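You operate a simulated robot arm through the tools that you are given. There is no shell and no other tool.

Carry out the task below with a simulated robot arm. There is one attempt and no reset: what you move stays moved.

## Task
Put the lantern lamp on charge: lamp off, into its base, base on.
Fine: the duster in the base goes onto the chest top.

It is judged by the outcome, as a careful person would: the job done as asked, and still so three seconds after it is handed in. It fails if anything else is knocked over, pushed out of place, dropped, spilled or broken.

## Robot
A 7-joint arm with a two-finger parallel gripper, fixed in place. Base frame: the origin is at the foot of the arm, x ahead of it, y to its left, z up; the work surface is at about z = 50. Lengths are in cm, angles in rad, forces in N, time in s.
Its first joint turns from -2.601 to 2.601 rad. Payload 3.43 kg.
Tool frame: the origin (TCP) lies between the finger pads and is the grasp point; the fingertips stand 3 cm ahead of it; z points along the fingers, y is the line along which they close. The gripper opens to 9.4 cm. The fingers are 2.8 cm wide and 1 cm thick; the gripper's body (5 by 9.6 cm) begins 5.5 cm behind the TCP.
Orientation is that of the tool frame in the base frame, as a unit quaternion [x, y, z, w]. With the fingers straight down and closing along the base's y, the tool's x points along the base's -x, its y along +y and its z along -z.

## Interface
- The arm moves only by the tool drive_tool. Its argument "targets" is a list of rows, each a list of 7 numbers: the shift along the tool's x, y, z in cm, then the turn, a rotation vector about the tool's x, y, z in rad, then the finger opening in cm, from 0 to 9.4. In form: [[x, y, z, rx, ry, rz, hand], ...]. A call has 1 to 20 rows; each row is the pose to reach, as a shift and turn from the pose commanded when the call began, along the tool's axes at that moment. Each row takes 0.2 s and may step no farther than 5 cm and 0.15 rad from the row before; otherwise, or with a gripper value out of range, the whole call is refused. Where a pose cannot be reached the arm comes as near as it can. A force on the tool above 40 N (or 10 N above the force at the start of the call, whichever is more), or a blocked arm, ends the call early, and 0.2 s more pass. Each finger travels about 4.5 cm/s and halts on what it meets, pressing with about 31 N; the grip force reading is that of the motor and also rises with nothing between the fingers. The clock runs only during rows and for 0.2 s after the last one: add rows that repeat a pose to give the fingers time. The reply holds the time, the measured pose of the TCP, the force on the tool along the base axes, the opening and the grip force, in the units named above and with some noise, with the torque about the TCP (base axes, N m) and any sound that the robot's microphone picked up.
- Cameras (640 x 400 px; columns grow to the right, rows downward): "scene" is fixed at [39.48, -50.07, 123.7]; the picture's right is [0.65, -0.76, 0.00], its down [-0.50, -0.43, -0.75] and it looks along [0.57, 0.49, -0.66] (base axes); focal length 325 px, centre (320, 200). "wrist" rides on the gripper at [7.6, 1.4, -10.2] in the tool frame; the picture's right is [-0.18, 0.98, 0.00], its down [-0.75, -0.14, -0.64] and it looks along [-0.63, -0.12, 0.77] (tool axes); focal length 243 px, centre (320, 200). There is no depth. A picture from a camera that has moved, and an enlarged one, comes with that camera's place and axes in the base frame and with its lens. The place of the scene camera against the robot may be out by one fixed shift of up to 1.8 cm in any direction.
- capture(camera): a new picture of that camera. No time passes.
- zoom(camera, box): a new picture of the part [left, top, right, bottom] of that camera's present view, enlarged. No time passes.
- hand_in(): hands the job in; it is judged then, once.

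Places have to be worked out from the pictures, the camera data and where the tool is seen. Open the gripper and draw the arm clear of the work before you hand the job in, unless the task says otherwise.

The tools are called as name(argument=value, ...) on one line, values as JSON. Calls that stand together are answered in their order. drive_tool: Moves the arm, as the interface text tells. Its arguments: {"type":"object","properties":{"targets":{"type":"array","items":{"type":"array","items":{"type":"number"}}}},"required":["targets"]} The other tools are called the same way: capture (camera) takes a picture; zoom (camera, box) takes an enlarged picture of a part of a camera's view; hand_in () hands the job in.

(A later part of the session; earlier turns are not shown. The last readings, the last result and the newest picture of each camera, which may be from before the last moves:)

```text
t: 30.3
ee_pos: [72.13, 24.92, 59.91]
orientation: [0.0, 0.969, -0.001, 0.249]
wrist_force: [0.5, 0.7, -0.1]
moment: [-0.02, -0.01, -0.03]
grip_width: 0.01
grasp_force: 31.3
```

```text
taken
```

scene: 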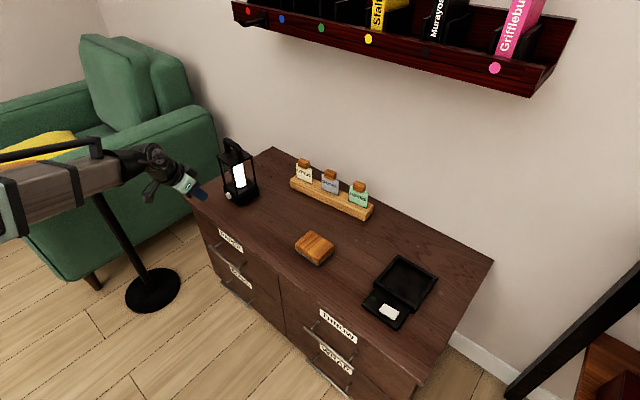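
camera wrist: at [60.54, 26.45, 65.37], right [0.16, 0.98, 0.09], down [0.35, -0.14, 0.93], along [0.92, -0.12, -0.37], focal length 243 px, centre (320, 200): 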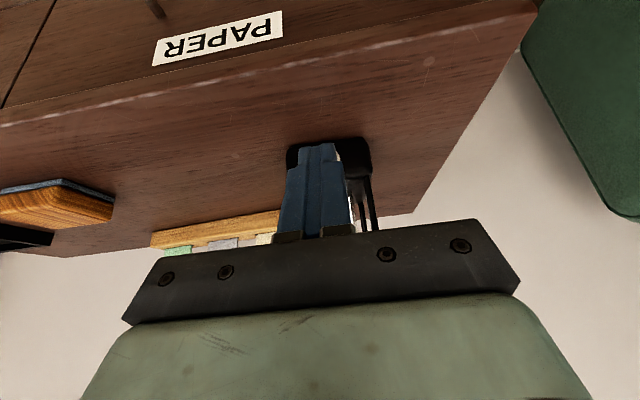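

Fingers are closed and tilted, with the lantern base directly ahead at y≈25. I'll zoom both views to check alignment with the button.

zoom(camera="wrist", box=[260, 110, 400, 240])

zoom(camera="scene", box=[170, 130, 270, 215])

```text
3.08 times, centred on (330, 175) of wrist
camera zoom: at [60.54, 26.45, 65.37], right [0.16, 0.98, 0.09], down [0.35, -0.14, 0.93], along [0.92, -0.12, -0.37], focal length 746 px, centre (289, 277)
```

zoom: 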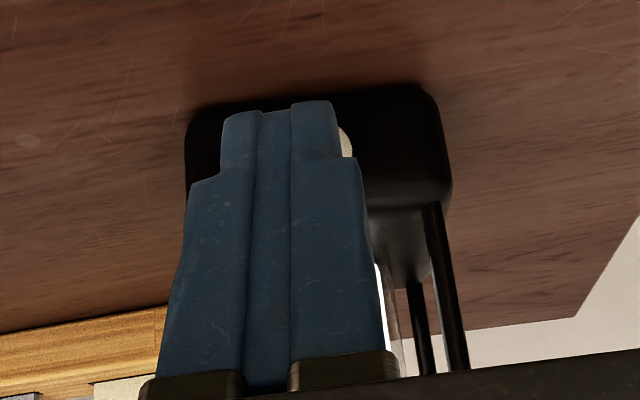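

```text
4.71 times, centred on (220, 172) of scene
camera zoom: at [39.48, -50.07, 123.7], right [0.65, -0.76, 0.0], down [-0.5, -0.43, -0.75], along [0.57, 0.49, -0.66], focal length 1531 px, centre (791, 329)
```

zoom: 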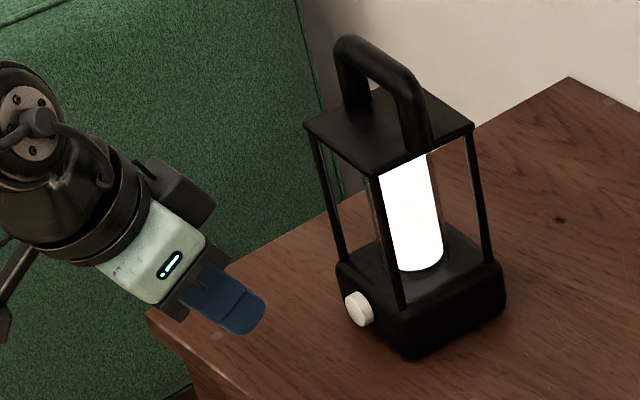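

Button centre is ≈ (81.2, 24.95, 52.5) and the tool's y (24.9) matches. I'll advance 6.27 cm along the tool's z, ending low in front of the button but about 3 cm short of it.

drive_tool(targets=[[0, 0, 2, 0, 0, 0, 0], [0, 0, 4, 0, 0, 0, 0], [0, 0, 5.5, 0, 0, 0, 0], [0, 0, 6.27, 0, 0, 0, 0], [0, 0, 6.27, 0, 0, 0, 0]])

zoom(camera="wrist", box=[240, 100, 400, 240])

zoom(camera="scene", box=[190, 150, 270, 220])

```text
t: 31.5
ee_pos: [75.11, 25.15, 54.49]
orientation: [-0.001, 0.969, -0.001, 0.247]
wrist_force: [-0.2, 0.3, -0.1]
moment: [0.01, 0.0, -0.02]
grip_width: 0.01
grasp_force: 31.0
```

```text
2.86 times, centred on (320, 170) of wrist
camera zoom: at [63.58, 26.49, 59.94], right [0.16, 0.98, 0.09], down [0.35, -0.14, 0.93], along [0.92, -0.12, -0.37], focal length 693 px, centre (320, 286)
```

zoom: 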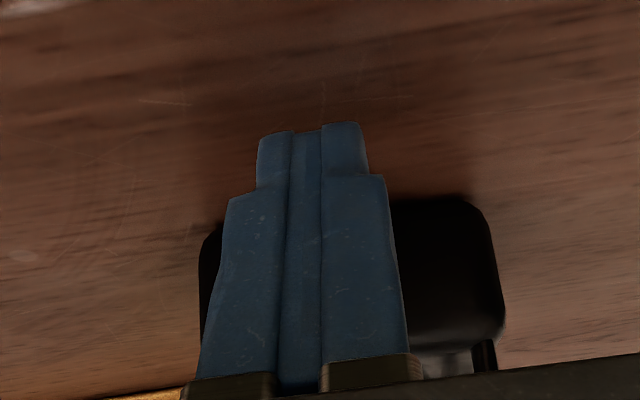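

```text
5.71 times, centred on (230, 185) of scene
camera zoom: at [39.48, -50.07, 123.7], right [0.65, -0.76, 0.0], down [-0.5, -0.43, -0.75], along [0.57, 0.49, -0.66], focal length 1859 px, centre (834, 286)
```

zoom: 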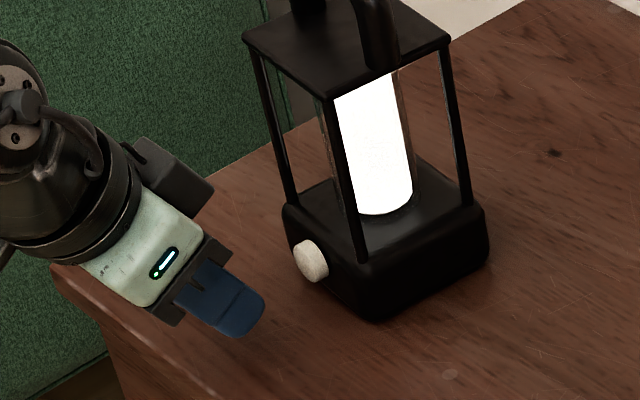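

The fingertip's leading edge is about 3.4 cm short of the button and well aligned in y (button y≈24.9). I'll advance 2.6 cm in +x, then look again.

drive_tool(targets=[[-0.88, -0.1, 0.48, 0, 0, 0, 0], [-1.76, -0.2, 0.96, 0, 0, 0, 0], [-2.28, -0.2, 1.245, 0, 0, 0, 0], [-2.28, -0.2, 1.245, 0, 0, 0, 0]])

zoom(camera="wrist", box=[240, 100, 400, 240])

zoom(camera="scene", box=[200, 160, 264, 216])

```text
t: 32.5
ee_pos: [77.77, 24.78, 54.78]
orientation: [0.0, 0.969, -0.001, 0.247]
wrist_force: [0.7, 0.3, -0.5]
moment: [0.05, 0.02, -0.04]
grip_width: 0.01
grasp_force: 30.9
```

```text
2.86 times, centred on (320, 170) of wrist
camera zoom: at [66.22, 26.21, 60.06], right [0.16, 0.98, 0.09], down [0.35, -0.14, 0.93], along [0.92, -0.12, -0.37], focal length 693 px, centre (320, 286)
```

zoom: 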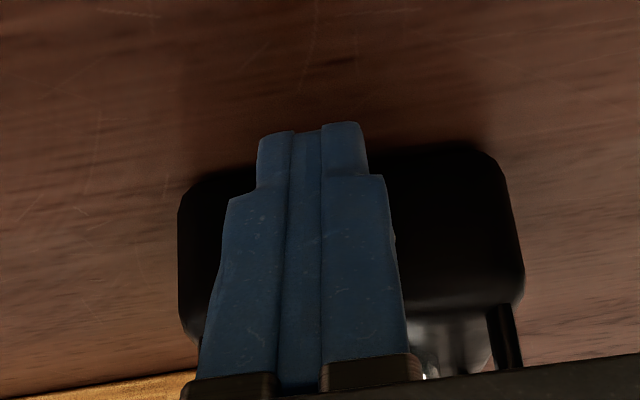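

```text
7.14 times, centred on (232, 188) of scene
camera zoom: at [39.48, -50.07, 123.7], right [0.65, -0.76, 0.0], down [-0.5, -0.43, -0.75], along [0.57, 0.49, -0.66], focal length 2324 px, centre (949, 286)
```

zoom: 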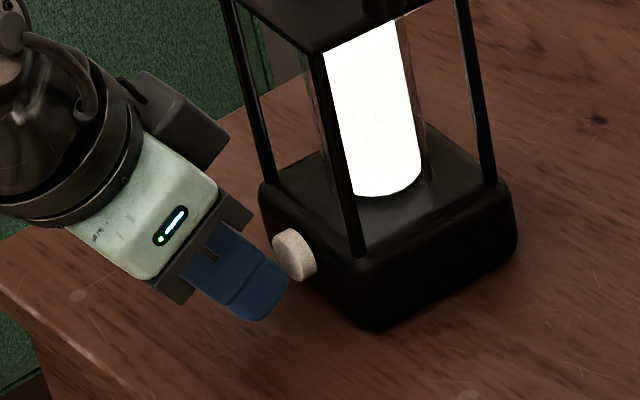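

Finger is about 0.7 cm from the button. I'll advance in 0.15 cm steps, checking the force and sound.

drive_tool(targets=[[-0.13, 0, 0.07, 0, 0, 0, 0], [-0.26, 0, 0.14, 0, 0, 0, 0], [-0.4, 0, 0.22, 0, 0, 0, 0], [-0.53, 0, 0.29, 0, 0, 0, 0]])

zoom(camera="scene", box=[200, 160, 264, 216])

```text
t: 33.5
ee_pos: [78.27, 24.79, 54.69]
orientation: [-0.002, 0.969, 0.0, 0.248]
wrist_force: [-2.5, 0.2, -0.1]
moment: [-0.03, 0.03, 0.0]
grip_width: 0.0
grasp_force: 31.3
```

```text
7.14 times, centred on (232, 188) of scene
camera zoom: at [39.48, -50.07, 123.7], right [0.65, -0.76, 0.0], down [-0.5, -0.43, -0.75], along [0.57, 0.49, -0.66], focal length 2324 px, centre (949, 286)
```

zoom: 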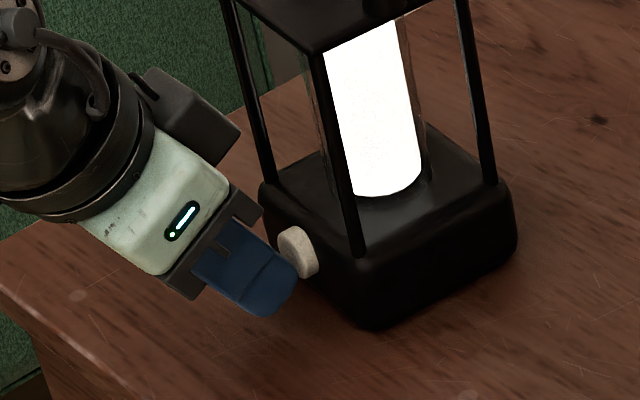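

Contact is made (-2.5 N), the button is sinking in and the lantern hasn't moved. I'll keep pressing in 0.1 cm steps.

drive_tool(targets=[[-0.09, 0, 0.05, 0, 0, 0, 0], [-0.18, 0, 0.1, 0, 0, 0, 0]])

zoom(camera="scene", box=[200, 160, 264, 216])

```text
t: 34.1
ee_pos: [78.57, 24.82, 54.59]
orientation: [0.0, 0.969, -0.001, 0.248]
wrist_force: [-3.6, -0.5, -0.2]
moment: [-0.01, 0.06, -0.03]
grip_width: 0.02
grasp_force: 30.6
heard: click
```

```text
7.14 times, centred on (232, 188) of scene
camera zoom: at [39.48, -50.07, 123.7], right [0.65, -0.76, 0.0], down [-0.5, -0.43, -0.75], along [0.57, 0.49, -0.66], focal length 2324 px, centre (949, 286)
```

zoom: 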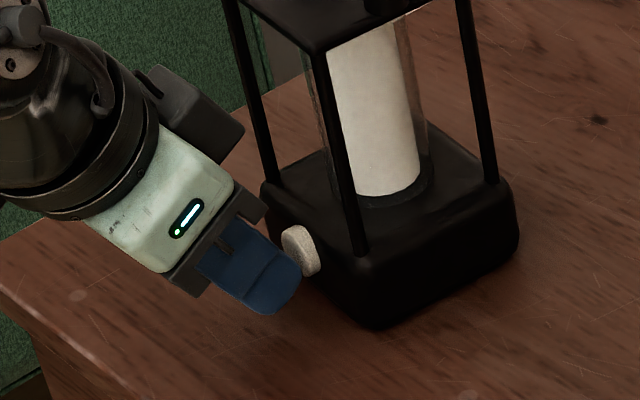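

A click was heard and the lamp has gone dark. I'll retreat straight back in -x and then up.

drive_tool(targets=[[0.88, 0, -0.48, 0, 0, 0, 0], [2.2, 0, -1.2, 0, 0, 0, 0], [3.5, 0, -1.9, 0, 0, 0, 0], [3.5, 0, -1.9, 0, 0, 0, 0]])

zoom(camera="scene", box=[190, 130, 280, 216])

```text
t: 35.1
ee_pos: [74.59, 24.78, 54.59]
orientation: [-0.001, 0.969, -0.001, 0.248]
wrist_force: [-0.2, -0.6, 0.4]
moment: [0.02, -0.02, -0.03]
grip_width: 0.02
grasp_force: 31.1
```

```text
4.65 times, centred on (235, 173) of scene
camera zoom: at [39.48, -50.07, 123.7], right [0.65, -0.76, 0.0], down [-0.5, -0.43, -0.75], along [0.57, 0.49, -0.66], focal length 1513 px, centre (715, 326)
```

zoom: 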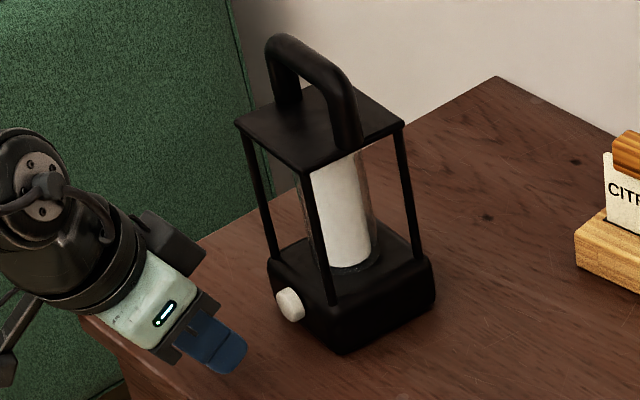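

The lamp is off and stands where it was. I'll go straight up 28 cm, clear of the lantern.

drive_tool(targets=[[-1.9, 0, -3.5, 0, 0, 0, 1], [-3.8, 0, -7.0, 0, 0, 0, 2], [-5.7, 0, -10.5, 0, 0, 0, 3], [-7.7, 0, -14.0, 0, 0, 0, 4], [-9.6, 0, -17.6, 0, 0, 0, 5], [-11.5, 0, -21.1, 0, 0, 0, 6], [-13.4, 0, -24.6, 0, 0, 0, 6], [-13.4, 0, -24.6, 0, 0, 0, 6]])

```text
t: 36.9
ee_pos: [74.64, 24.71, 82.5]
orientation: [0.0, 0.969, -0.001, 0.248]
wrist_force: [0.6, -0.6, -0.6]
moment: [0.01, 0.0, -0.05]
grip_width: 5.99
grasp_force: 0.0
```

Now I'll level the tool out (undo the 0.5 rad tilt) while easing forward a bit.

drive_tool(targets=[[-1.45, 0, -0.06, 0, 0.125, 0, 6], [-2.9, 0, -0.12, 0, 0.25, 0, 6], [-4.4, 0, -0.18, 0, 0.375, 0, 6], [-5.83, 0, -0.24, 0, 0.5, 0, 6], [-5.83, 0, -0.24, 0, 0.5, 0, 6]])

capture(camera="wrist")

```text
t: 38.1
ee_pos: [79.57, 24.86, 85.57]
orientation: [-0.001, 1.0, -0.001, 0.0]
wrist_force: [-0.2, -0.5, 0.0]
moment: [-0.02, 0.0, -0.01]
grip_width: 6.01
grasp_force: 0.1
```

```text
taken
camera wrist: at [71.94, 26.38, 95.87], right [0.18, 0.98, 0.0], down [0.75, -0.14, 0.64], along [0.63, -0.12, -0.77], focal length 243 px, centre (320, 200)
```

wrist: 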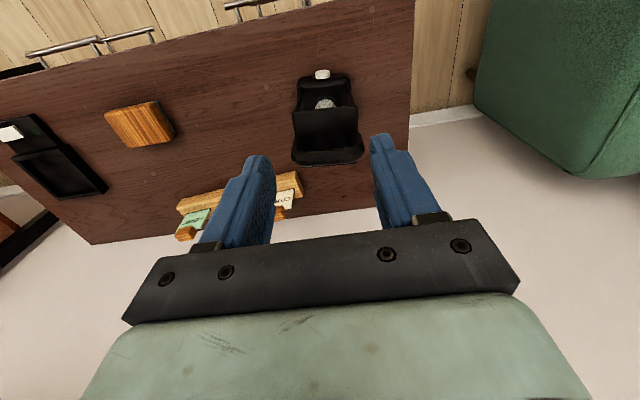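

The lantern is seen between the fingers from above; I'll zoom in to measure its handle and yaw.

zoom(camera="wrist", box=[270, 60, 390, 180])

```text
3.33 times, centred on (330, 120) of wrist
camera zoom: at [71.94, 26.38, 95.87], right [0.18, 0.98, 0.0], down [0.75, -0.14, 0.64], along [0.63, -0.12, -0.77], focal length 809 px, centre (287, 467)
```

zoom: 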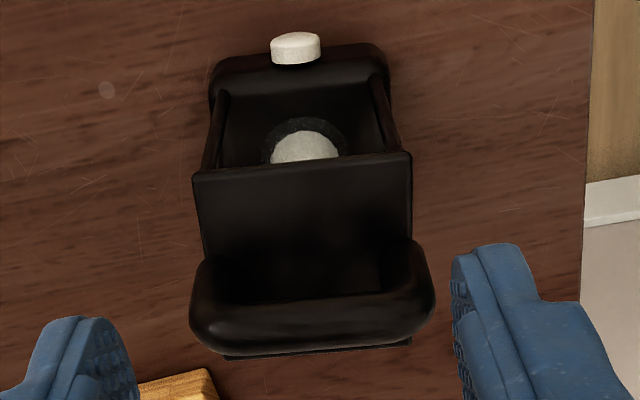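

From this view: lantern top plate centre ≈ (86.6, 24.6), yaw ≈ -0.078 rad, handle bar runs along its y axis at x≈86.75, z≈69.5–70. I'll move above the handle with the tool turned 1.649 rad, so the fingers close perpendicular to the bar.

drive_tool(targets=[[-0.6, 0, 0.4, 0, 0, 0.1374, 6], [-1.2, 0, 0.8, 0, 0, 0.2748, 6], [-1.8, 0, 1.2, 0, 0, 0.4122, 6], [-2.4, 0, 1.6, 0, 0, 0.5497, 6], [-3.0, -0.1, 2.0, 0, 0, 0.6871, 6], [-3.6, -0.1, 2.4, 0, 0, 0.8245, 6], [-4.2, -0.1, 2.8, 0, 0, 0.9619, 6], [-4.8, -0.1, 3.2, 0, 0, 1.0993, 6], [-5.4, -0.2, 3.6, 0, 0, 1.2368, 6], [-6.0, -0.2, 4.0, 0, 0, 1.3742, 6], [-6.6, -0.2, 4.4, 0, 0, 1.5116, 6], [-7.2, -0.2, 4.8, 0, 0, 1.649, 6], [-7.2, -0.2, 4.8, 0, 0, 1.649, 6]])

capture(camera="wrist")

capture(camera="scene")

```text
t: 40.9
ee_pos: [86.69, 24.69, 80.73]
orientation: [0.734, 0.679, -0.001, 0.001]
wrist_force: [1.1, 0.8, -0.5]
moment: [0.02, 0.04, 0.01]
grip_width: 5.99
grasp_force: 0.1
```

```text
taken
camera wrist: at [88.74, 32.21, 91.0], right [0.97, -0.26, 0.0], down [-0.2, -0.74, 0.64], along [-0.17, -0.62, -0.77], focal length 243 px, centre (320, 200)
```

wrist: 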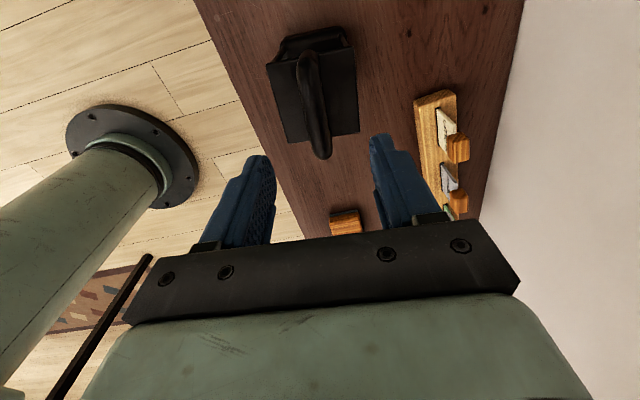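

```text
taken
```

scene: 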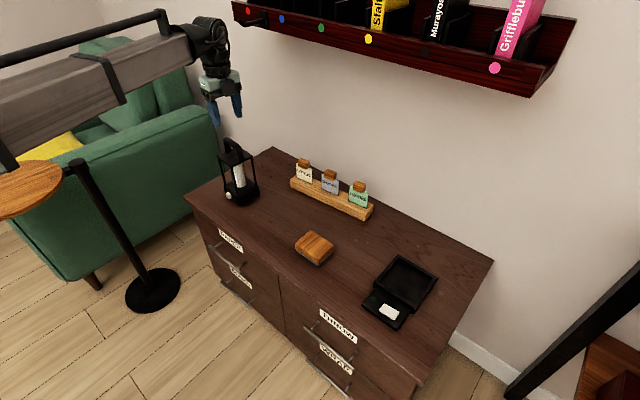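

The handle arch is below the fingers; zooming to measure its line relative to the tool.

zoom(camera="wrist", box=[240, 10, 400, 170])

zoom(camera="scene", box=[190, 70, 280, 210])

```text
2.50 times, centred on (320, 90) of wrist
camera zoom: at [88.74, 32.21, 91.0], right [0.97, -0.26, 0.0], down [-0.2, -0.74, 0.64], along [-0.17, -0.62, -0.77], focal length 606 px, centre (320, 475)
```

zoom: 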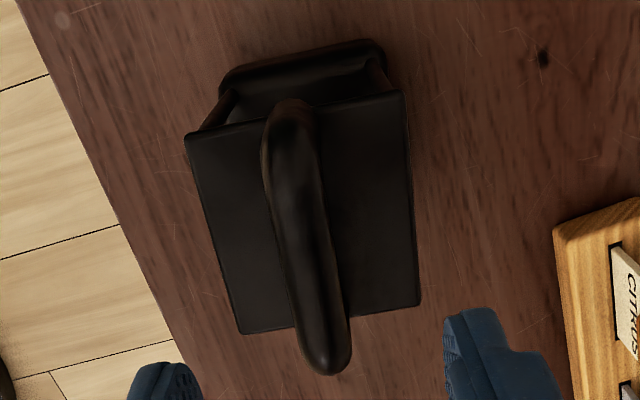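

```text
2.86 times, centred on (235, 140) of scene
camera zoom: at [39.48, -50.07, 123.7], right [0.65, -0.76, 0.0], down [-0.5, -0.43, -0.75], along [0.57, 0.49, -0.66], focal length 929 px, centre (563, 371)
```

zoom: 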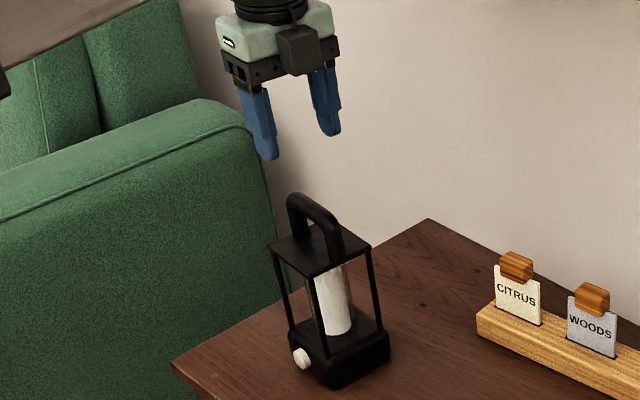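

The bar passes about 0.25 cm to -x of the tool at y≈24.7, with yaw ≈ -0.085. I'll correct that and descend with a 6 cm opening to z≈71.5.

drive_tool(targets=[[0, -0.25, 3, 0, 0, 0, 6], [0, -0.25, 6, 0, 0, 0, 6], [0, -0.25, 8, 0, 0, 0, 6], [0, -0.25, 9.2, 0, 0, 0, 6], [0, -0.25, 9.2, 0, 0, 0, 6]])

capture(camera="wrist")

zoom(camera="scene", box=[195, 100, 275, 180])

```text
t: 42.1
ee_pos: [86.53, 24.71, 71.46]
orientation: [0.734, 0.679, 0.0, 0.001]
wrist_force: [0.4, -0.2, -0.5]
moment: [0.01, 0.03, 0.0]
grip_width: 6.01
grasp_force: 0.0
```

```text
taken
camera wrist: at [88.54, 32.34, 81.69], right [0.97, -0.26, 0.0], down [-0.2, -0.74, 0.64], along [-0.17, -0.62, -0.77], focal length 243 px, centre (320, 200)
```

wrist: 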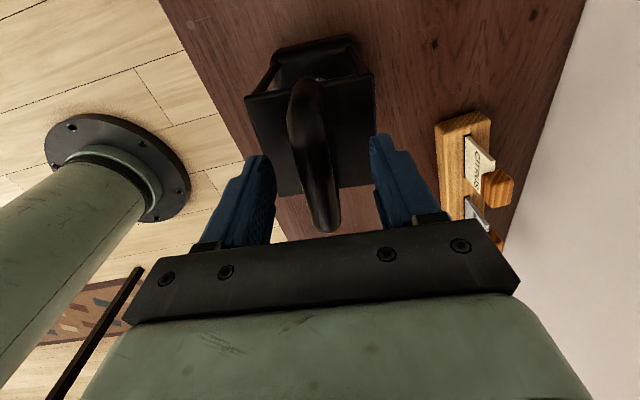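

```text
5.00 times, centred on (235, 140) of scene
camera zoom: at [39.48, -50.07, 123.7], right [0.65, -0.76, 0.0], down [-0.5, -0.43, -0.75], along [0.57, 0.49, -0.66], focal length 1626 px, centre (745, 500)
```

zoom: 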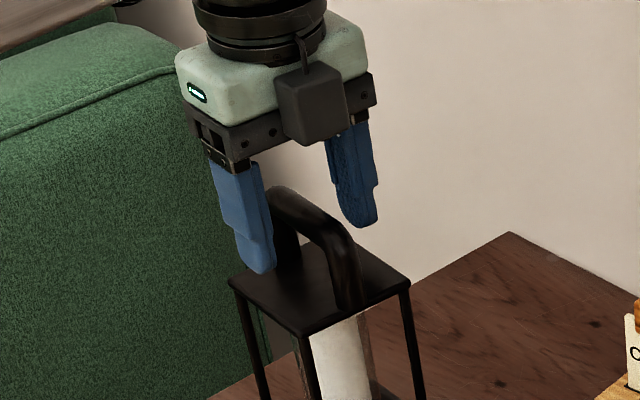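

Handle is centred between the fingers. I'll lower 1.3 cm and close on the bar.

drive_tool(targets=[[0, 0, 0.7, 0, 0, 0, 6], [0, 0, 1.3, 0, 0, 0, 6], [0, 0, 1.3, 0, 0, 0, 4.5], [0, 0, 1.3, 0, 0, 0, 3], [0, 0, 1.3, 0, 0, 0, 2], [0, 0, 1.3, 0, 0, 0, 1], [0, 0, 1.3, 0, 0, 0, 0.5], [0, 0, 1.3, 0, 0, 0, 0.5]])

capture(camera="wrist")

zoom(camera="scene", box=[195, 110, 275, 210])

```text
t: 43.9
ee_pos: [86.55, 24.68, 70.26]
orientation: [0.734, 0.679, 0.0, 0.001]
wrist_force: [-1.8, -1.6, 0.3]
moment: [-0.06, 0.06, -0.04]
grip_width: 2.29
grasp_force: 31.5
```

```text
taken
camera wrist: at [88.49, 32.24, 80.54], right [0.97, -0.26, 0.0], down [-0.2, -0.74, 0.64], along [-0.17, -0.62, -0.77], focal length 243 px, centre (320, 200)
```

wrist: 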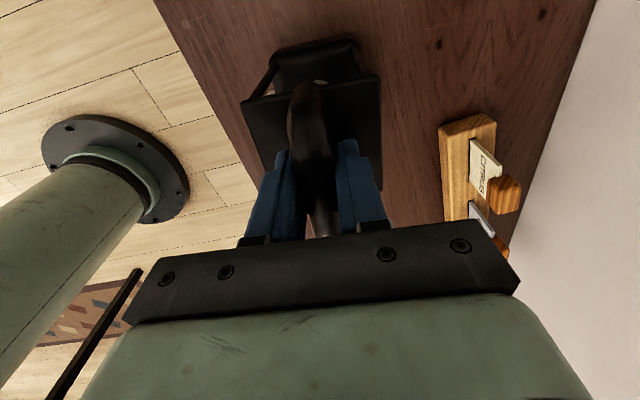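

```text
4.00 times, centred on (235, 160) of scene
camera zoom: at [39.48, -50.07, 123.7], right [0.65, -0.76, 0.0], down [-0.5, -0.43, -0.75], along [0.57, 0.49, -0.66], focal length 1301 px, centre (660, 360)
```

zoom: 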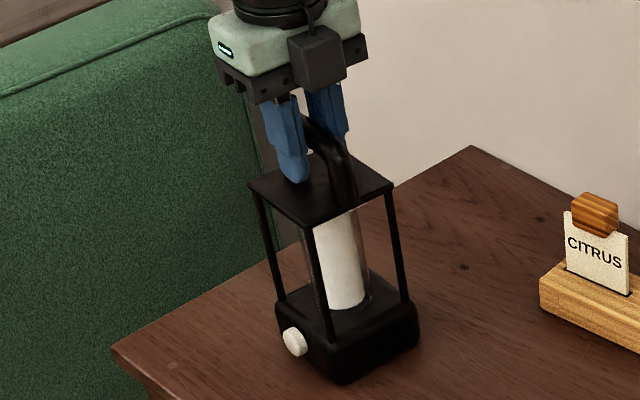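

The bar is gripped at 2.29 cm, 31 N. I'll lift 3 cm slowly and check.

drive_tool(targets=[[0, 0, -0.3, 0, 0, 0, 0.5], [0, 0, -0.8, 0, 0, 0, 0.5], [0, 0, -1.4, 0, 0, 0, 0.5], [0, 0, -2.2, 0, 0, 0, 0.5], [0, 0, -3.0, 0, 0, 0, 0.5], [0, 0, -3.0, 0, 0, 0, 0.5]])

zoom(camera="scene", box=[195, 110, 275, 210])

capture(camera="wrist")

```text
t: 45.3
ee_pos: [86.53, 24.66, 73.4]
orientation: [0.735, 0.678, 0.0, 0.001]
wrist_force: [0.2, -0.2, -6.9]
moment: [-0.01, 0.02, -0.01]
grip_width: 2.31
grasp_force: 31.2
```

```text
4.00 times, centred on (235, 160) of scene
camera zoom: at [39.48, -50.07, 123.7], right [0.65, -0.76, 0.0], down [-0.5, -0.43, -0.75], along [0.57, 0.49, -0.66], focal length 1301 px, centre (660, 360)
```

zoom: 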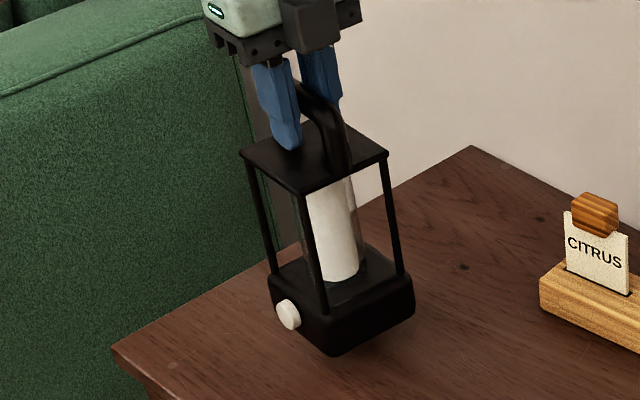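

```text
taken
camera wrist: at [88.44, 32.14, 83.51], right [0.97, -0.26, 0.0], down [-0.2, -0.74, 0.64], along [-0.17, -0.62, -0.77], focal length 243 px, centre (320, 200)
```

wrist: 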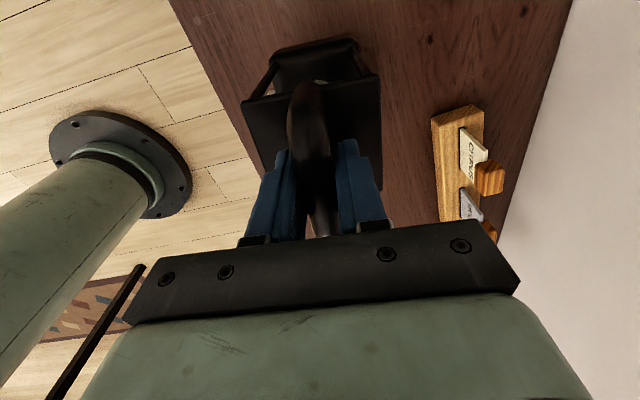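

The lantern is lifted (6.9 N) and hanging level. I'll raise it another 7 cm so its bottom clears the duster and rack on the way.

drive_tool(targets=[[0, 0, -1, 0, 0, 0, 0.5], [0, 0, -2.5, 0, 0, 0, 0.5], [0, 0, -4, 0, 0, 0, 0.5], [0, 0, -5.5, 0, 0, 0, 0.5], [0, 0, -7, 0, 0, 0, 0.5], [0, 0, -7, 0, 0, 0, 0.5]])

capture(camera="scene")

```text
t: 46.7
ee_pos: [86.37, 24.78, 80.11]
orientation: [0.734, 0.679, -0.001, 0.001]
wrist_force: [0.1, -0.2, -6.8]
moment: [0.01, 0.0, 0.0]
grip_width: 2.31
grasp_force: 30.7
```

```text
taken
```

scene: 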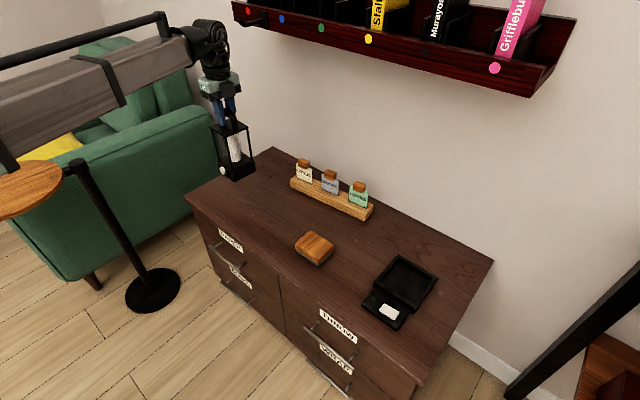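

Clear path ahead. I'll carry the lantern across at this height toward the tray at (91.0, -34.9), turning it about +0.085 rad to square it with the tray.

drive_tool(targets=[[-1, 0.15, 0, 0, 0, -0.001, 0.5], [-3, 0.45, 0, 0, 0, -0.004, 0.5], [-6, 0.91, 0, 0, 0, -0.009, 0.5], [-9.25, 1.4, 0, 0, 0, -0.013, 0.5], [-12.5, 1.89, 0, 0, 0, -0.018, 0.5], [-15.75, 2.38, 0, 0, 0, -0.023, 0.5], [-19, 2.88, 0, 0, 0, -0.027, 0.5], [-22.25, 3.37, 0, 0, 0, -0.032, 0.5], [-25.5, 3.86, 0, 0, 0, -0.037, 0.5], [-28.75, 4.35, 0, 0, 0, -0.041, 0.5], [-32, 4.84, 0, 0, 0, -0.046, 0.5], [-35.25, 5.34, 0, 0, 0, -0.051, 0.5], [-38.5, 5.83, 0, 0, 0, -0.055, 0.5], [-41.75, 6.32, 0, 0, 0, -0.06, 0.5], [-45, 6.81, 0, 0, 0, -0.065, 0.5], [-48.25, 7.3, 0, 0, 0, -0.07, 0.5], [-51.5, 7.8, 0, 0, 0, -0.074, 0.5], [-54.75, 8.29, 0, 0, 0, -0.079, 0.5], [-57.25, 8.67, 0, 0, 0, -0.082, 0.5], [-59, 8.93, 0, 0, 0, -0.085, 0.5]])

capture(camera="wrist")

capture(camera="scene")

```text
t: 50.9
ee_pos: [90.8, -34.77, 80.41]
orientation: [0.705, 0.709, 0.0, 0.001]
wrist_force: [-0.8, -0.6, -6.2]
moment: [0.01, -0.03, 0.04]
grip_width: 2.3
grasp_force: 30.8
```

```text
taken
camera wrist: at [92.12, -27.12, 90.64], right [0.98, -0.18, 0.0], down [-0.14, -0.75, 0.64], along [-0.11, -0.63, -0.77], focal length 243 px, centre (320, 200)
```

wrist: 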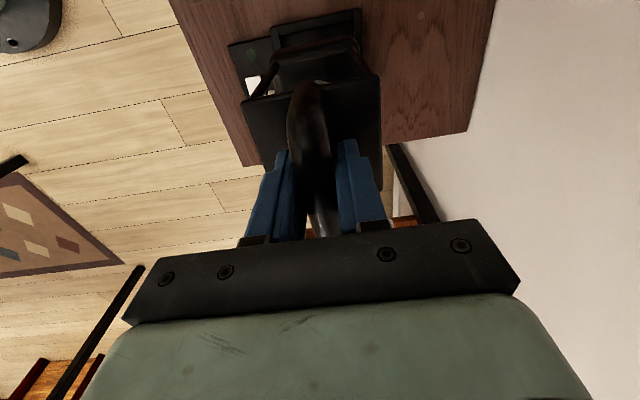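

```text
taken
```

scene: 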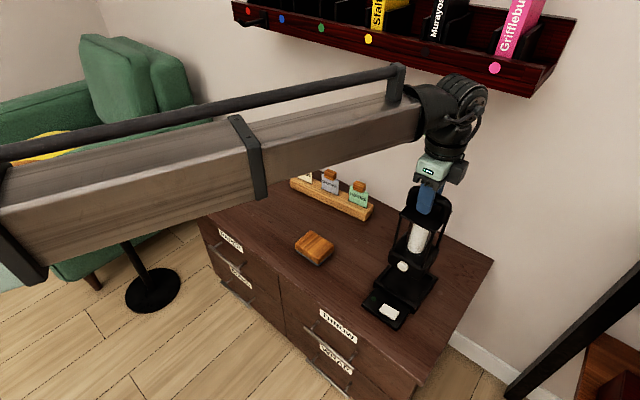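

The lantern is above the tray. I'll zoom in from both cameras to check alignment before lowering.

zoom(camera="wrist", box=[220, 0, 400, 120])

zoom(camera="scene", box=[350, 180, 470, 335])

```text
3.33 times, centred on (310, 60) of wrist
camera zoom: at [92.12, -27.12, 90.64], right [0.98, -0.18, 0.0], down [-0.14, -0.75, 0.64], along [-0.11, -0.63, -0.77], focal length 809 px, centre (353, 667)
```

zoom: 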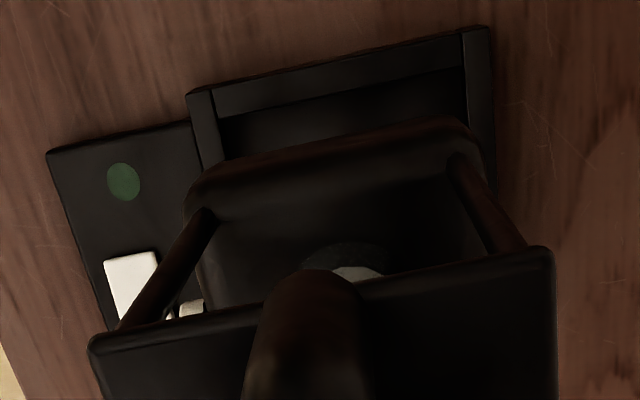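

```text
2.58 times, centred on (410, 258) of scene
camera zoom: at [39.48, -50.07, 123.7], right [0.65, -0.76, 0.0], down [-0.5, -0.43, -0.75], along [0.57, 0.49, -0.66], focal length 840 px, centre (88, 52)
```

zoom: 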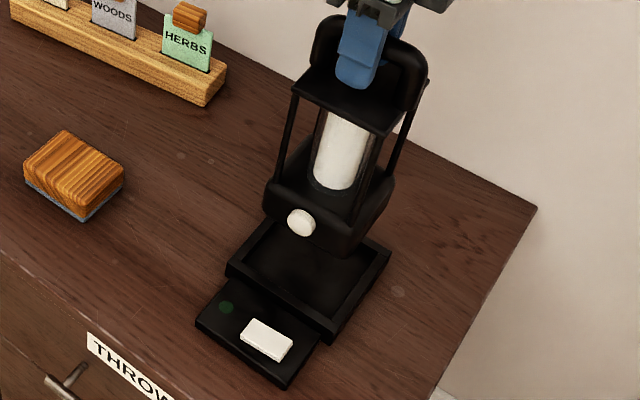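

The lantern base measures about 9.1 cm, parallel to the tray, centred ≈ (90.77, -34.85) against the tray's (90.98, -34.9). I'll shift +0.25 in x and lower 6.8 cm, to about 1 cm above the tray walls.

drive_tool(targets=[[0, 0.1, 1, 0, 0, 0, 0.5], [0, 0.25, 2.5, 0, 0, 0, 0.5], [-0.05, 0.25, 4, 0, 0, 0, 0.5], [-0.05, 0.25, 5.5, 0, 0, 0, 0.5], [-0.05, 0.25, 6.5, 0, 0, 0, 0.5], [-0.05, 0.25, 6.8, 0, 0, 0, 0.5], [-0.05, 0.25, 6.8, 0, 0, 0, 0.5]])

zoom(camera="wrist", box=[220, 0, 400, 120])

zoom(camera="scene", box=[350, 230, 450, 335])

```text
t: 52.5
ee_pos: [91.05, -34.84, 73.6]
orientation: [0.705, 0.71, 0.0, 0.0]
wrist_force: [-0.8, 0.0, -6.4]
moment: [0.03, -0.01, 0.0]
grip_width: 2.32
grasp_force: 30.4
```

```text
3.33 times, centred on (310, 60) of wrist
camera zoom: at [92.39, -27.26, 83.88], right [0.98, -0.18, 0.0], down [-0.14, -0.75, 0.64], along [-0.11, -0.63, -0.77], focal length 809 px, centre (353, 667)
```

zoom: 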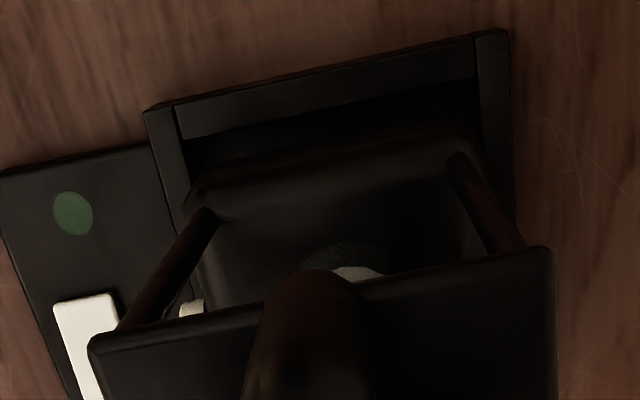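

```text
3.81 times, centred on (400, 282) of scene
camera zoom: at [39.48, -50.07, 123.7], right [0.65, -0.76, 0.0], down [-0.5, -0.43, -0.75], along [0.57, 0.49, -0.66], focal length 1239 px, centre (15, -114)
```

zoom: 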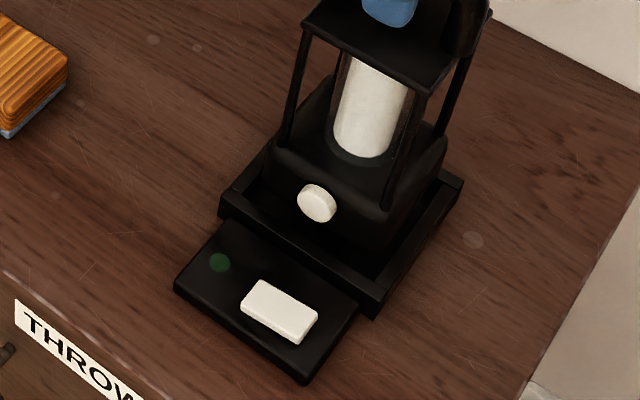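

Alignment looks centred (gaps about 0.25–0.5 cm on each side). I'll lower 1.6 cm in small steps into the tray opening.

drive_tool(targets=[[0, 0, 0.4, 0, 0, 0, 0.5], [0, 0, 0.8, 0, 0, 0, 0.5], [0, 0, 1.2, 0, 0, 0, 0.5], [0, 0, 1.6, 0, 0, 0, 0.5], [0, 0, 1.6, 0, 0, 0, 0.5]])

zoom(camera="wrist", box=[220, 0, 400, 120])

zoom(camera="scene", box=[360, 240, 450, 335])

```text
t: 53.7
ee_pos: [90.94, -34.84, 72.04]
orientation: [0.704, 0.71, 0.0, 0.0]
wrist_force: [-0.4, -0.3, -6.6]
moment: [-0.01, 0.0, 0.03]
grip_width: 2.35
grasp_force: 31.2
```

```text
3.33 times, centred on (310, 60) of wrist
camera zoom: at [92.36, -27.23, 82.21], right [0.98, -0.18, 0.0], down [-0.14, -0.75, 0.64], along [-0.11, -0.63, -0.77], focal length 809 px, centre (353, 667)
```

zoom: 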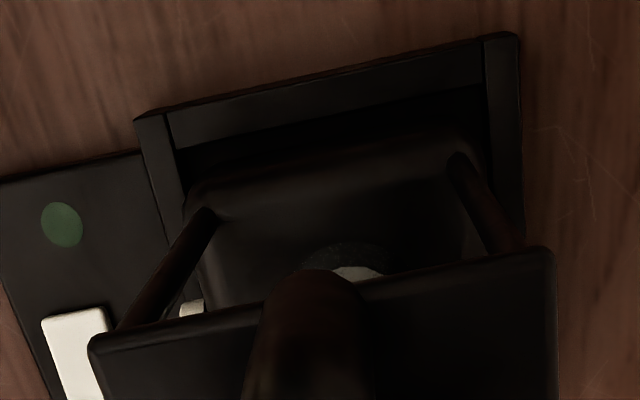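

```text
4.21 times, centred on (405, 288) of scene
camera zoom: at [39.48, -50.07, 123.7], right [0.65, -0.76, 0.0], down [-0.5, -0.43, -0.75], along [0.57, 0.49, -0.66], focal length 1370 px, centre (-38, -168)
```

zoom: 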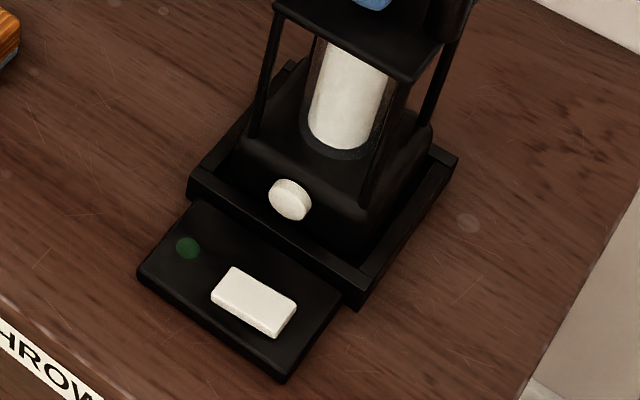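

No contact yet, and the base is entering the tray. I'll continue down in 0.15 cm steps.

drive_tool(targets=[[0, 0, 0.15, 0, 0, 0, 0.5], [0, 0, 0.3, 0, 0, 0, 0.5], [0, 0, 0.45, 0, 0, 0, 0.5], [0, 0, 0.45, 0, 0, 0, 0.5]])

zoom(camera="scene", box=[360, 240, 450, 335])

```text
t: 54.7
ee_pos: [90.87, -34.78, 71.43]
orientation: [0.705, 0.71, 0.0, 0.0]
wrist_force: [-0.3, 0.9, -6.9]
moment: [-0.01, 0.0, -0.01]
grip_width: 2.28
grasp_force: 30.8
```

```text
4.21 times, centred on (405, 288) of scene
camera zoom: at [39.48, -50.07, 123.7], right [0.65, -0.76, 0.0], down [-0.5, -0.43, -0.75], along [0.57, 0.49, -0.66], focal length 1370 px, centre (-38, -168)
```

zoom: 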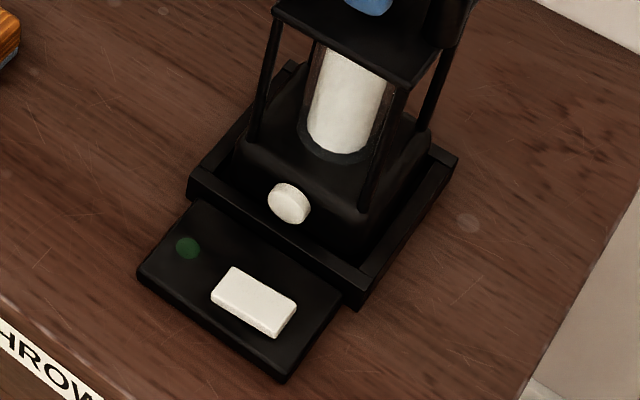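

Still hanging free (-6.9 N); lamp bottom ≈ 51.2. I'll go on in 0.1 cm steps until the floor takes the weight.

drive_tool(targets=[[0, 0, 0.1, 0, 0, 0, 0.5], [0, 0, 0.2, 0, 0, 0, 0.5], [0, 0, 0.2, 0, 0, 0, 0.5]])

```text
t: 55.5
ee_pos: [90.98, -34.89, 71.34]
orientation: [0.705, 0.709, -0.002, 0.001]
wrist_force: [-1.3, -0.1, 2.8]
moment: [0.05, -0.12, 0.01]
grip_width: 2.32
grasp_force: 30.5
```

The force flipped to +2.8 N at z=71.34, matching the tray floor (≈51.05). I'll check visually before letting go.

zoom(camera="scene", box=[360, 230, 450, 325])

capture(camera="wrist")

```text
4.21 times, centred on (405, 278) of scene
camera zoom: at [39.48, -50.07, 123.7], right [0.65, -0.76, 0.0], down [-0.5, -0.43, -0.75], along [0.57, 0.49, -0.66], focal length 1370 px, centre (-38, -126)
```

zoom: 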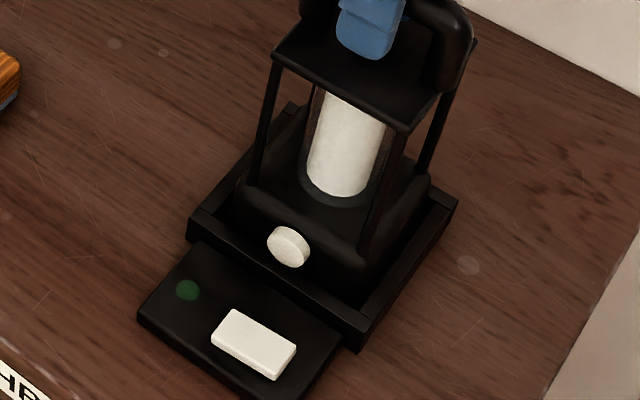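

```text
taken
camera wrist: at [92.36, -27.21, 81.64], right [0.98, -0.18, 0.0], down [-0.14, -0.75, 0.64], along [-0.11, -0.63, -0.77], focal length 243 px, centre (320, 200)
```

wrist: 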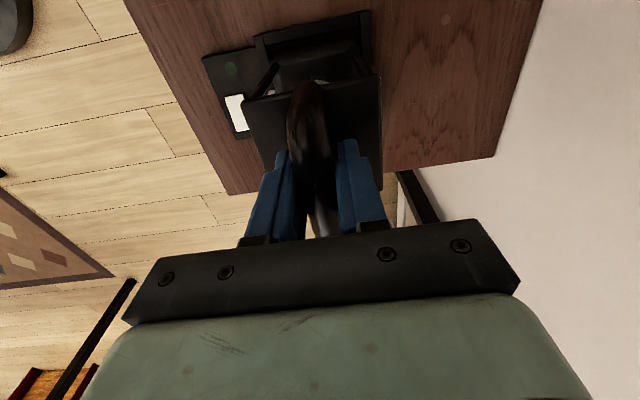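

The lantern is seated inside the tray walls. I'll release by opening to 5 cm, then rise straight up.

drive_tool(targets=[[0, 0, 0, 0, 0, 0, 3], [0, 0, 0, 0, 0, 0, 4], [0, 0, 0, 0, 0, 0, 5], [0, 0, 0, 0, 0, 0, 5], [0, 0, -1, 0, 0, 0, 5], [0, 0, -3, 0, 0, 0, 5], [0, 0, -6, 0, 0, 0, 5], [0, 0, -10, 0, 0, 0, 5], [0, 0, -14, 0, 0, 0, 5], [0, 0, -14, 0, 0, 0, 5]])

capture(camera="wrist")

zoom(camera="scene", box=[340, 190, 460, 335])

```text
t: 57.7
ee_pos: [91.08, -34.91, 85.39]
orientation: [0.704, 0.71, -0.001, 0.001]
wrist_force: [-0.3, 0.0, -0.4]
moment: [-0.02, 0.02, -0.02]
grip_width: 5.01
grasp_force: 0.1
```

```text
taken
camera wrist: at [92.4, -27.27, 95.62], right [0.98, -0.18, 0.0], down [-0.14, -0.75, 0.64], along [-0.11, -0.63, -0.77], focal length 243 px, centre (320, 200)
```

wrist: 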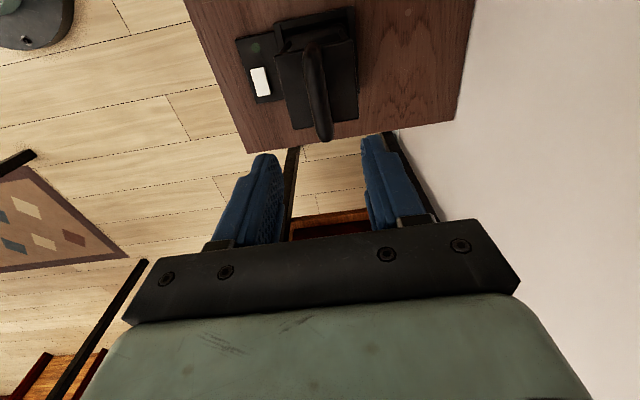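

```text
2.76 times, centred on (400, 262) of scene
camera zoom: at [39.48, -50.07, 123.7], right [0.65, -0.76, 0.0], down [-0.5, -0.43, -0.75], along [0.57, 0.49, -0.66], focal length 897 px, centre (99, 28)
```

zoom: 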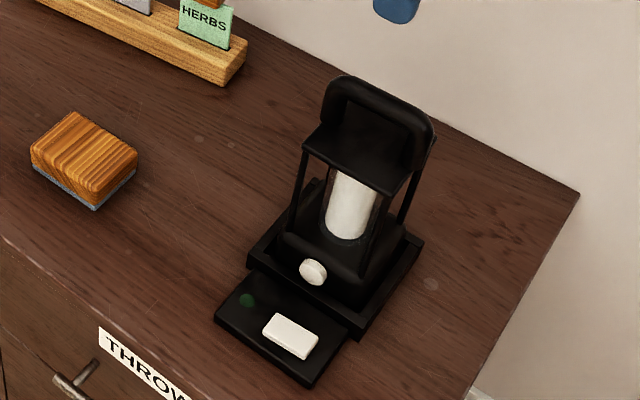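

The lantern stands in the tray, released. Now I'll inspect the base's white switch closely.

zoom(camera="scene", box=[365, 290, 415, 335])

zoom(camera="wrist", box=[225, 20, 305, 110])

```text
8.89 times, centred on (390, 312) of scene
camera zoom: at [39.48, -50.07, 123.7], right [0.65, -0.76, 0.0], down [-0.5, -0.43, -0.75], along [0.57, 0.49, -0.66], focal length 2892 px, centre (-302, -800)
```

zoom: 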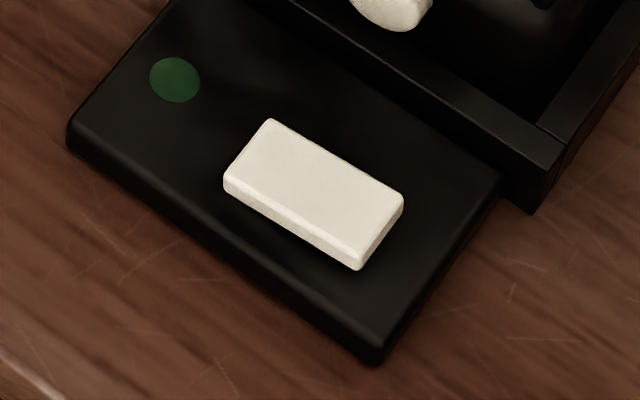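

```text
4.44 times, centred on (265, 65) of wrist
camera zoom: at [92.4, -27.27, 95.62], right [0.98, -0.18, 0.0], down [-0.14, -0.75, 0.64], along [-0.11, -0.63, -0.77], focal length 1078 px, centre (564, 800)
```

zoom: 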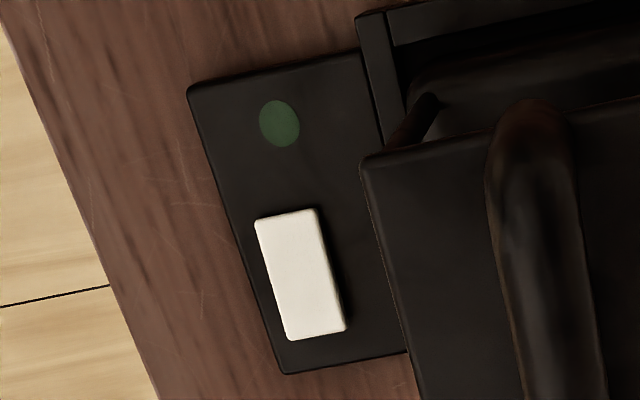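

The switch measures x 79.6–82.0, y -38.3 to -34.05, with its top around z≈52, and looks like a rocker or push plate. I'll back the arm away in -x while turning the tool back, then tilt to view its profile.

drive_tool(targets=[[-0.1, -1.8, 0, 0, 0, -0.1422, 5], [-0.2, -3.6, 0, 0, 0, -0.2844, 5], [-0.3, -5.5, 0, 0, 0, -0.4265, 5], [-0.4, -7.3, 0.2, 0, 0, -0.5687, 5], [-0.5, -9.1, 0.5, 0, 0, -0.7109, 5], [-0.6, -10.9, 0.8, 0, 0, -0.8531, 5], [-0.7, -12.7, 1.1, 0, 0, -0.9953, 4], [-0.8, -14.5, 1.4, 0, 0, -1.1375, 3], [-0.85, -16.4, 1.6, 0, 0, -1.2796, 2], [-0.9, -18.2, 1.8, 0, 0, -1.4218, 1], [-0.9, -20, 2, 0, 0, -1.564, 0], [-0.9, -20, 2, 0, 0, -1.564, 0]])

```text
t: 60.3
ee_pos: [71.02, -36.15, 83.33]
orientation: [-0.001, 1.0, -0.001, 0.0]
wrist_force: [0.1, -0.1, 0.2]
moment: [0.01, 0.01, -0.01]
grip_width: 0.0
grasp_force: 31.0
```

Now I'll tilt the tool 0.5 rad forward and lower to about z=64, to view the switch from a lower angle.

drive_tool(targets=[[0.2, 0, 3.8, 0, -0.1, 0, 0], [0.4, 0, 7.6, 0, -0.2, 0, 0], [0.6, 0, 11.4, 0, -0.3, 0, 0], [0.8, 0, 15.2, 0, -0.4, 0, 0], [1, 0, 19, 0, -0.5, 0, 0], [1, 0, 19, 0, -0.5, 0, 0]])

capture(camera="wrist")

zoom(camera="wrist", box=[270, 90, 380, 170])

capture(camera="scene")

```text
t: 61.7
ee_pos: [69.85, -36.12, 64.22]
orientation: [-0.001, 0.969, 0.0, 0.248]
wrist_force: [-0.8, 0.4, 0.3]
moment: [-0.01, 0.01, 0.05]
grip_width: 0.0
grasp_force: 30.9
```

```text
taken
camera wrist: at [58.22, -34.54, 69.61], right [0.16, 0.98, 0.09], down [0.35, -0.14, 0.93], along [0.92, -0.12, -0.37], focal length 243 px, centre (320, 200)
```

wrist: 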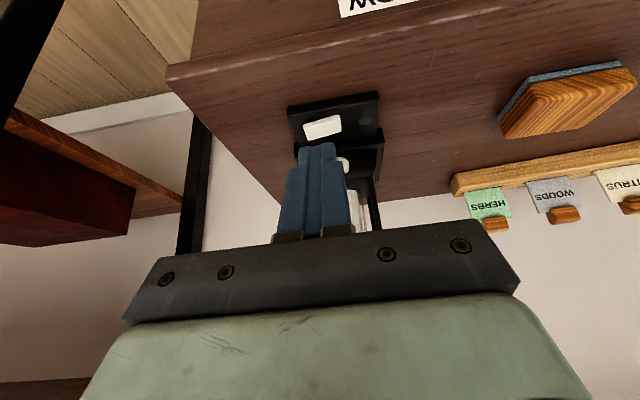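

```text
5.00 times, centred on (325, 130) of wrist
camera zoom: at [58.22, -34.54, 69.61], right [0.16, 0.98, 0.09], down [0.35, -0.14, 0.93], along [0.92, -0.12, -0.37], focal length 1213 px, centre (295, 550)
```

zoom: 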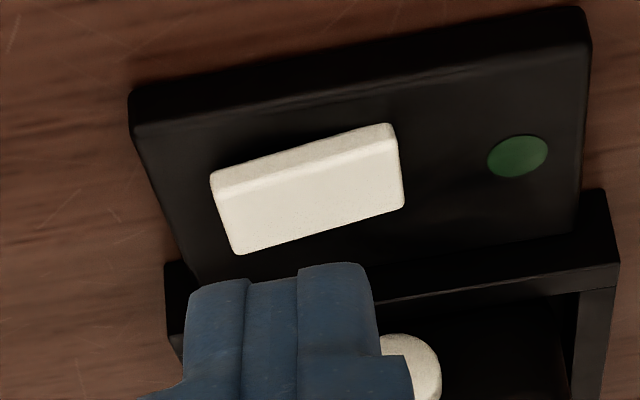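

```text
taken
```

scene: 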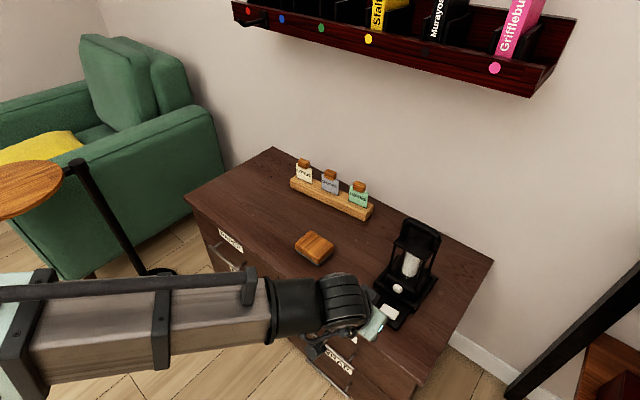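

The zoomed profile shows a rocker tilted along y: the -y end (away from the LED) is raised, the LED unlit. I'll move the closed fingertips above that raised end, around (80.8, -38.0).

drive_tool(targets=[[-1.56, -0.5, 2.76, 0, 0, 0, 0], [-3.1, -1.0, 5.5, 0, 0, 0, 0], [-4.7, -1.5, 8.3, 0, 0, 0, 0], [-6.23, -1.9, 11.0, 0, 0, 0, 0], [-6.23, -1.9, 11.0, 0, 0, 0, 0]])

capture(camera="wrist")

zoom(camera="scene", box=[345, 250, 445, 335])

```text
t: 62.9
ee_pos: [80.74, -37.73, 57.54]
orientation: [-0.001, 0.969, -0.001, 0.248]
wrist_force: [0.2, 0.0, -0.2]
moment: [0.02, -0.03, 0.0]
grip_width: 0.0
grasp_force: 31.4
```

```text
taken
camera wrist: at [69.11, -36.3, 63.01], right [0.16, 0.98, 0.09], down [0.35, -0.14, 0.93], along [0.92, -0.12, -0.37], focal length 243 px, centre (320, 200)
```

wrist: 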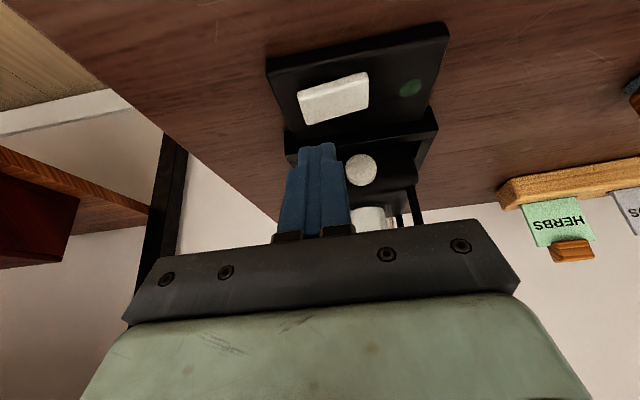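

```text
4.71 times, centred on (395, 292) of scene
camera zoom: at [39.48, -50.07, 123.7], right [0.65, -0.76, 0.0], down [-0.5, -0.43, -0.75], along [0.57, 0.49, -0.66], focal length 1531 px, centre (-33, -235)
```

zoom: 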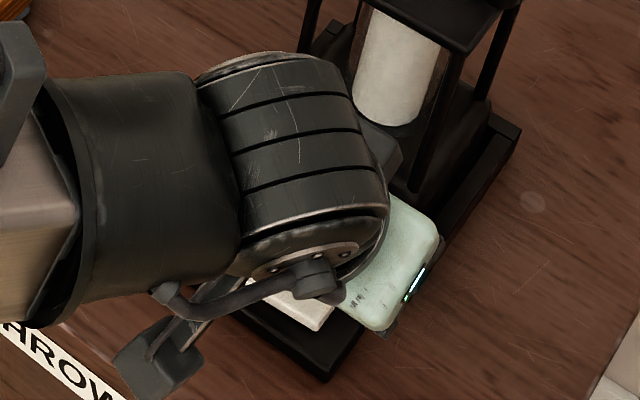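

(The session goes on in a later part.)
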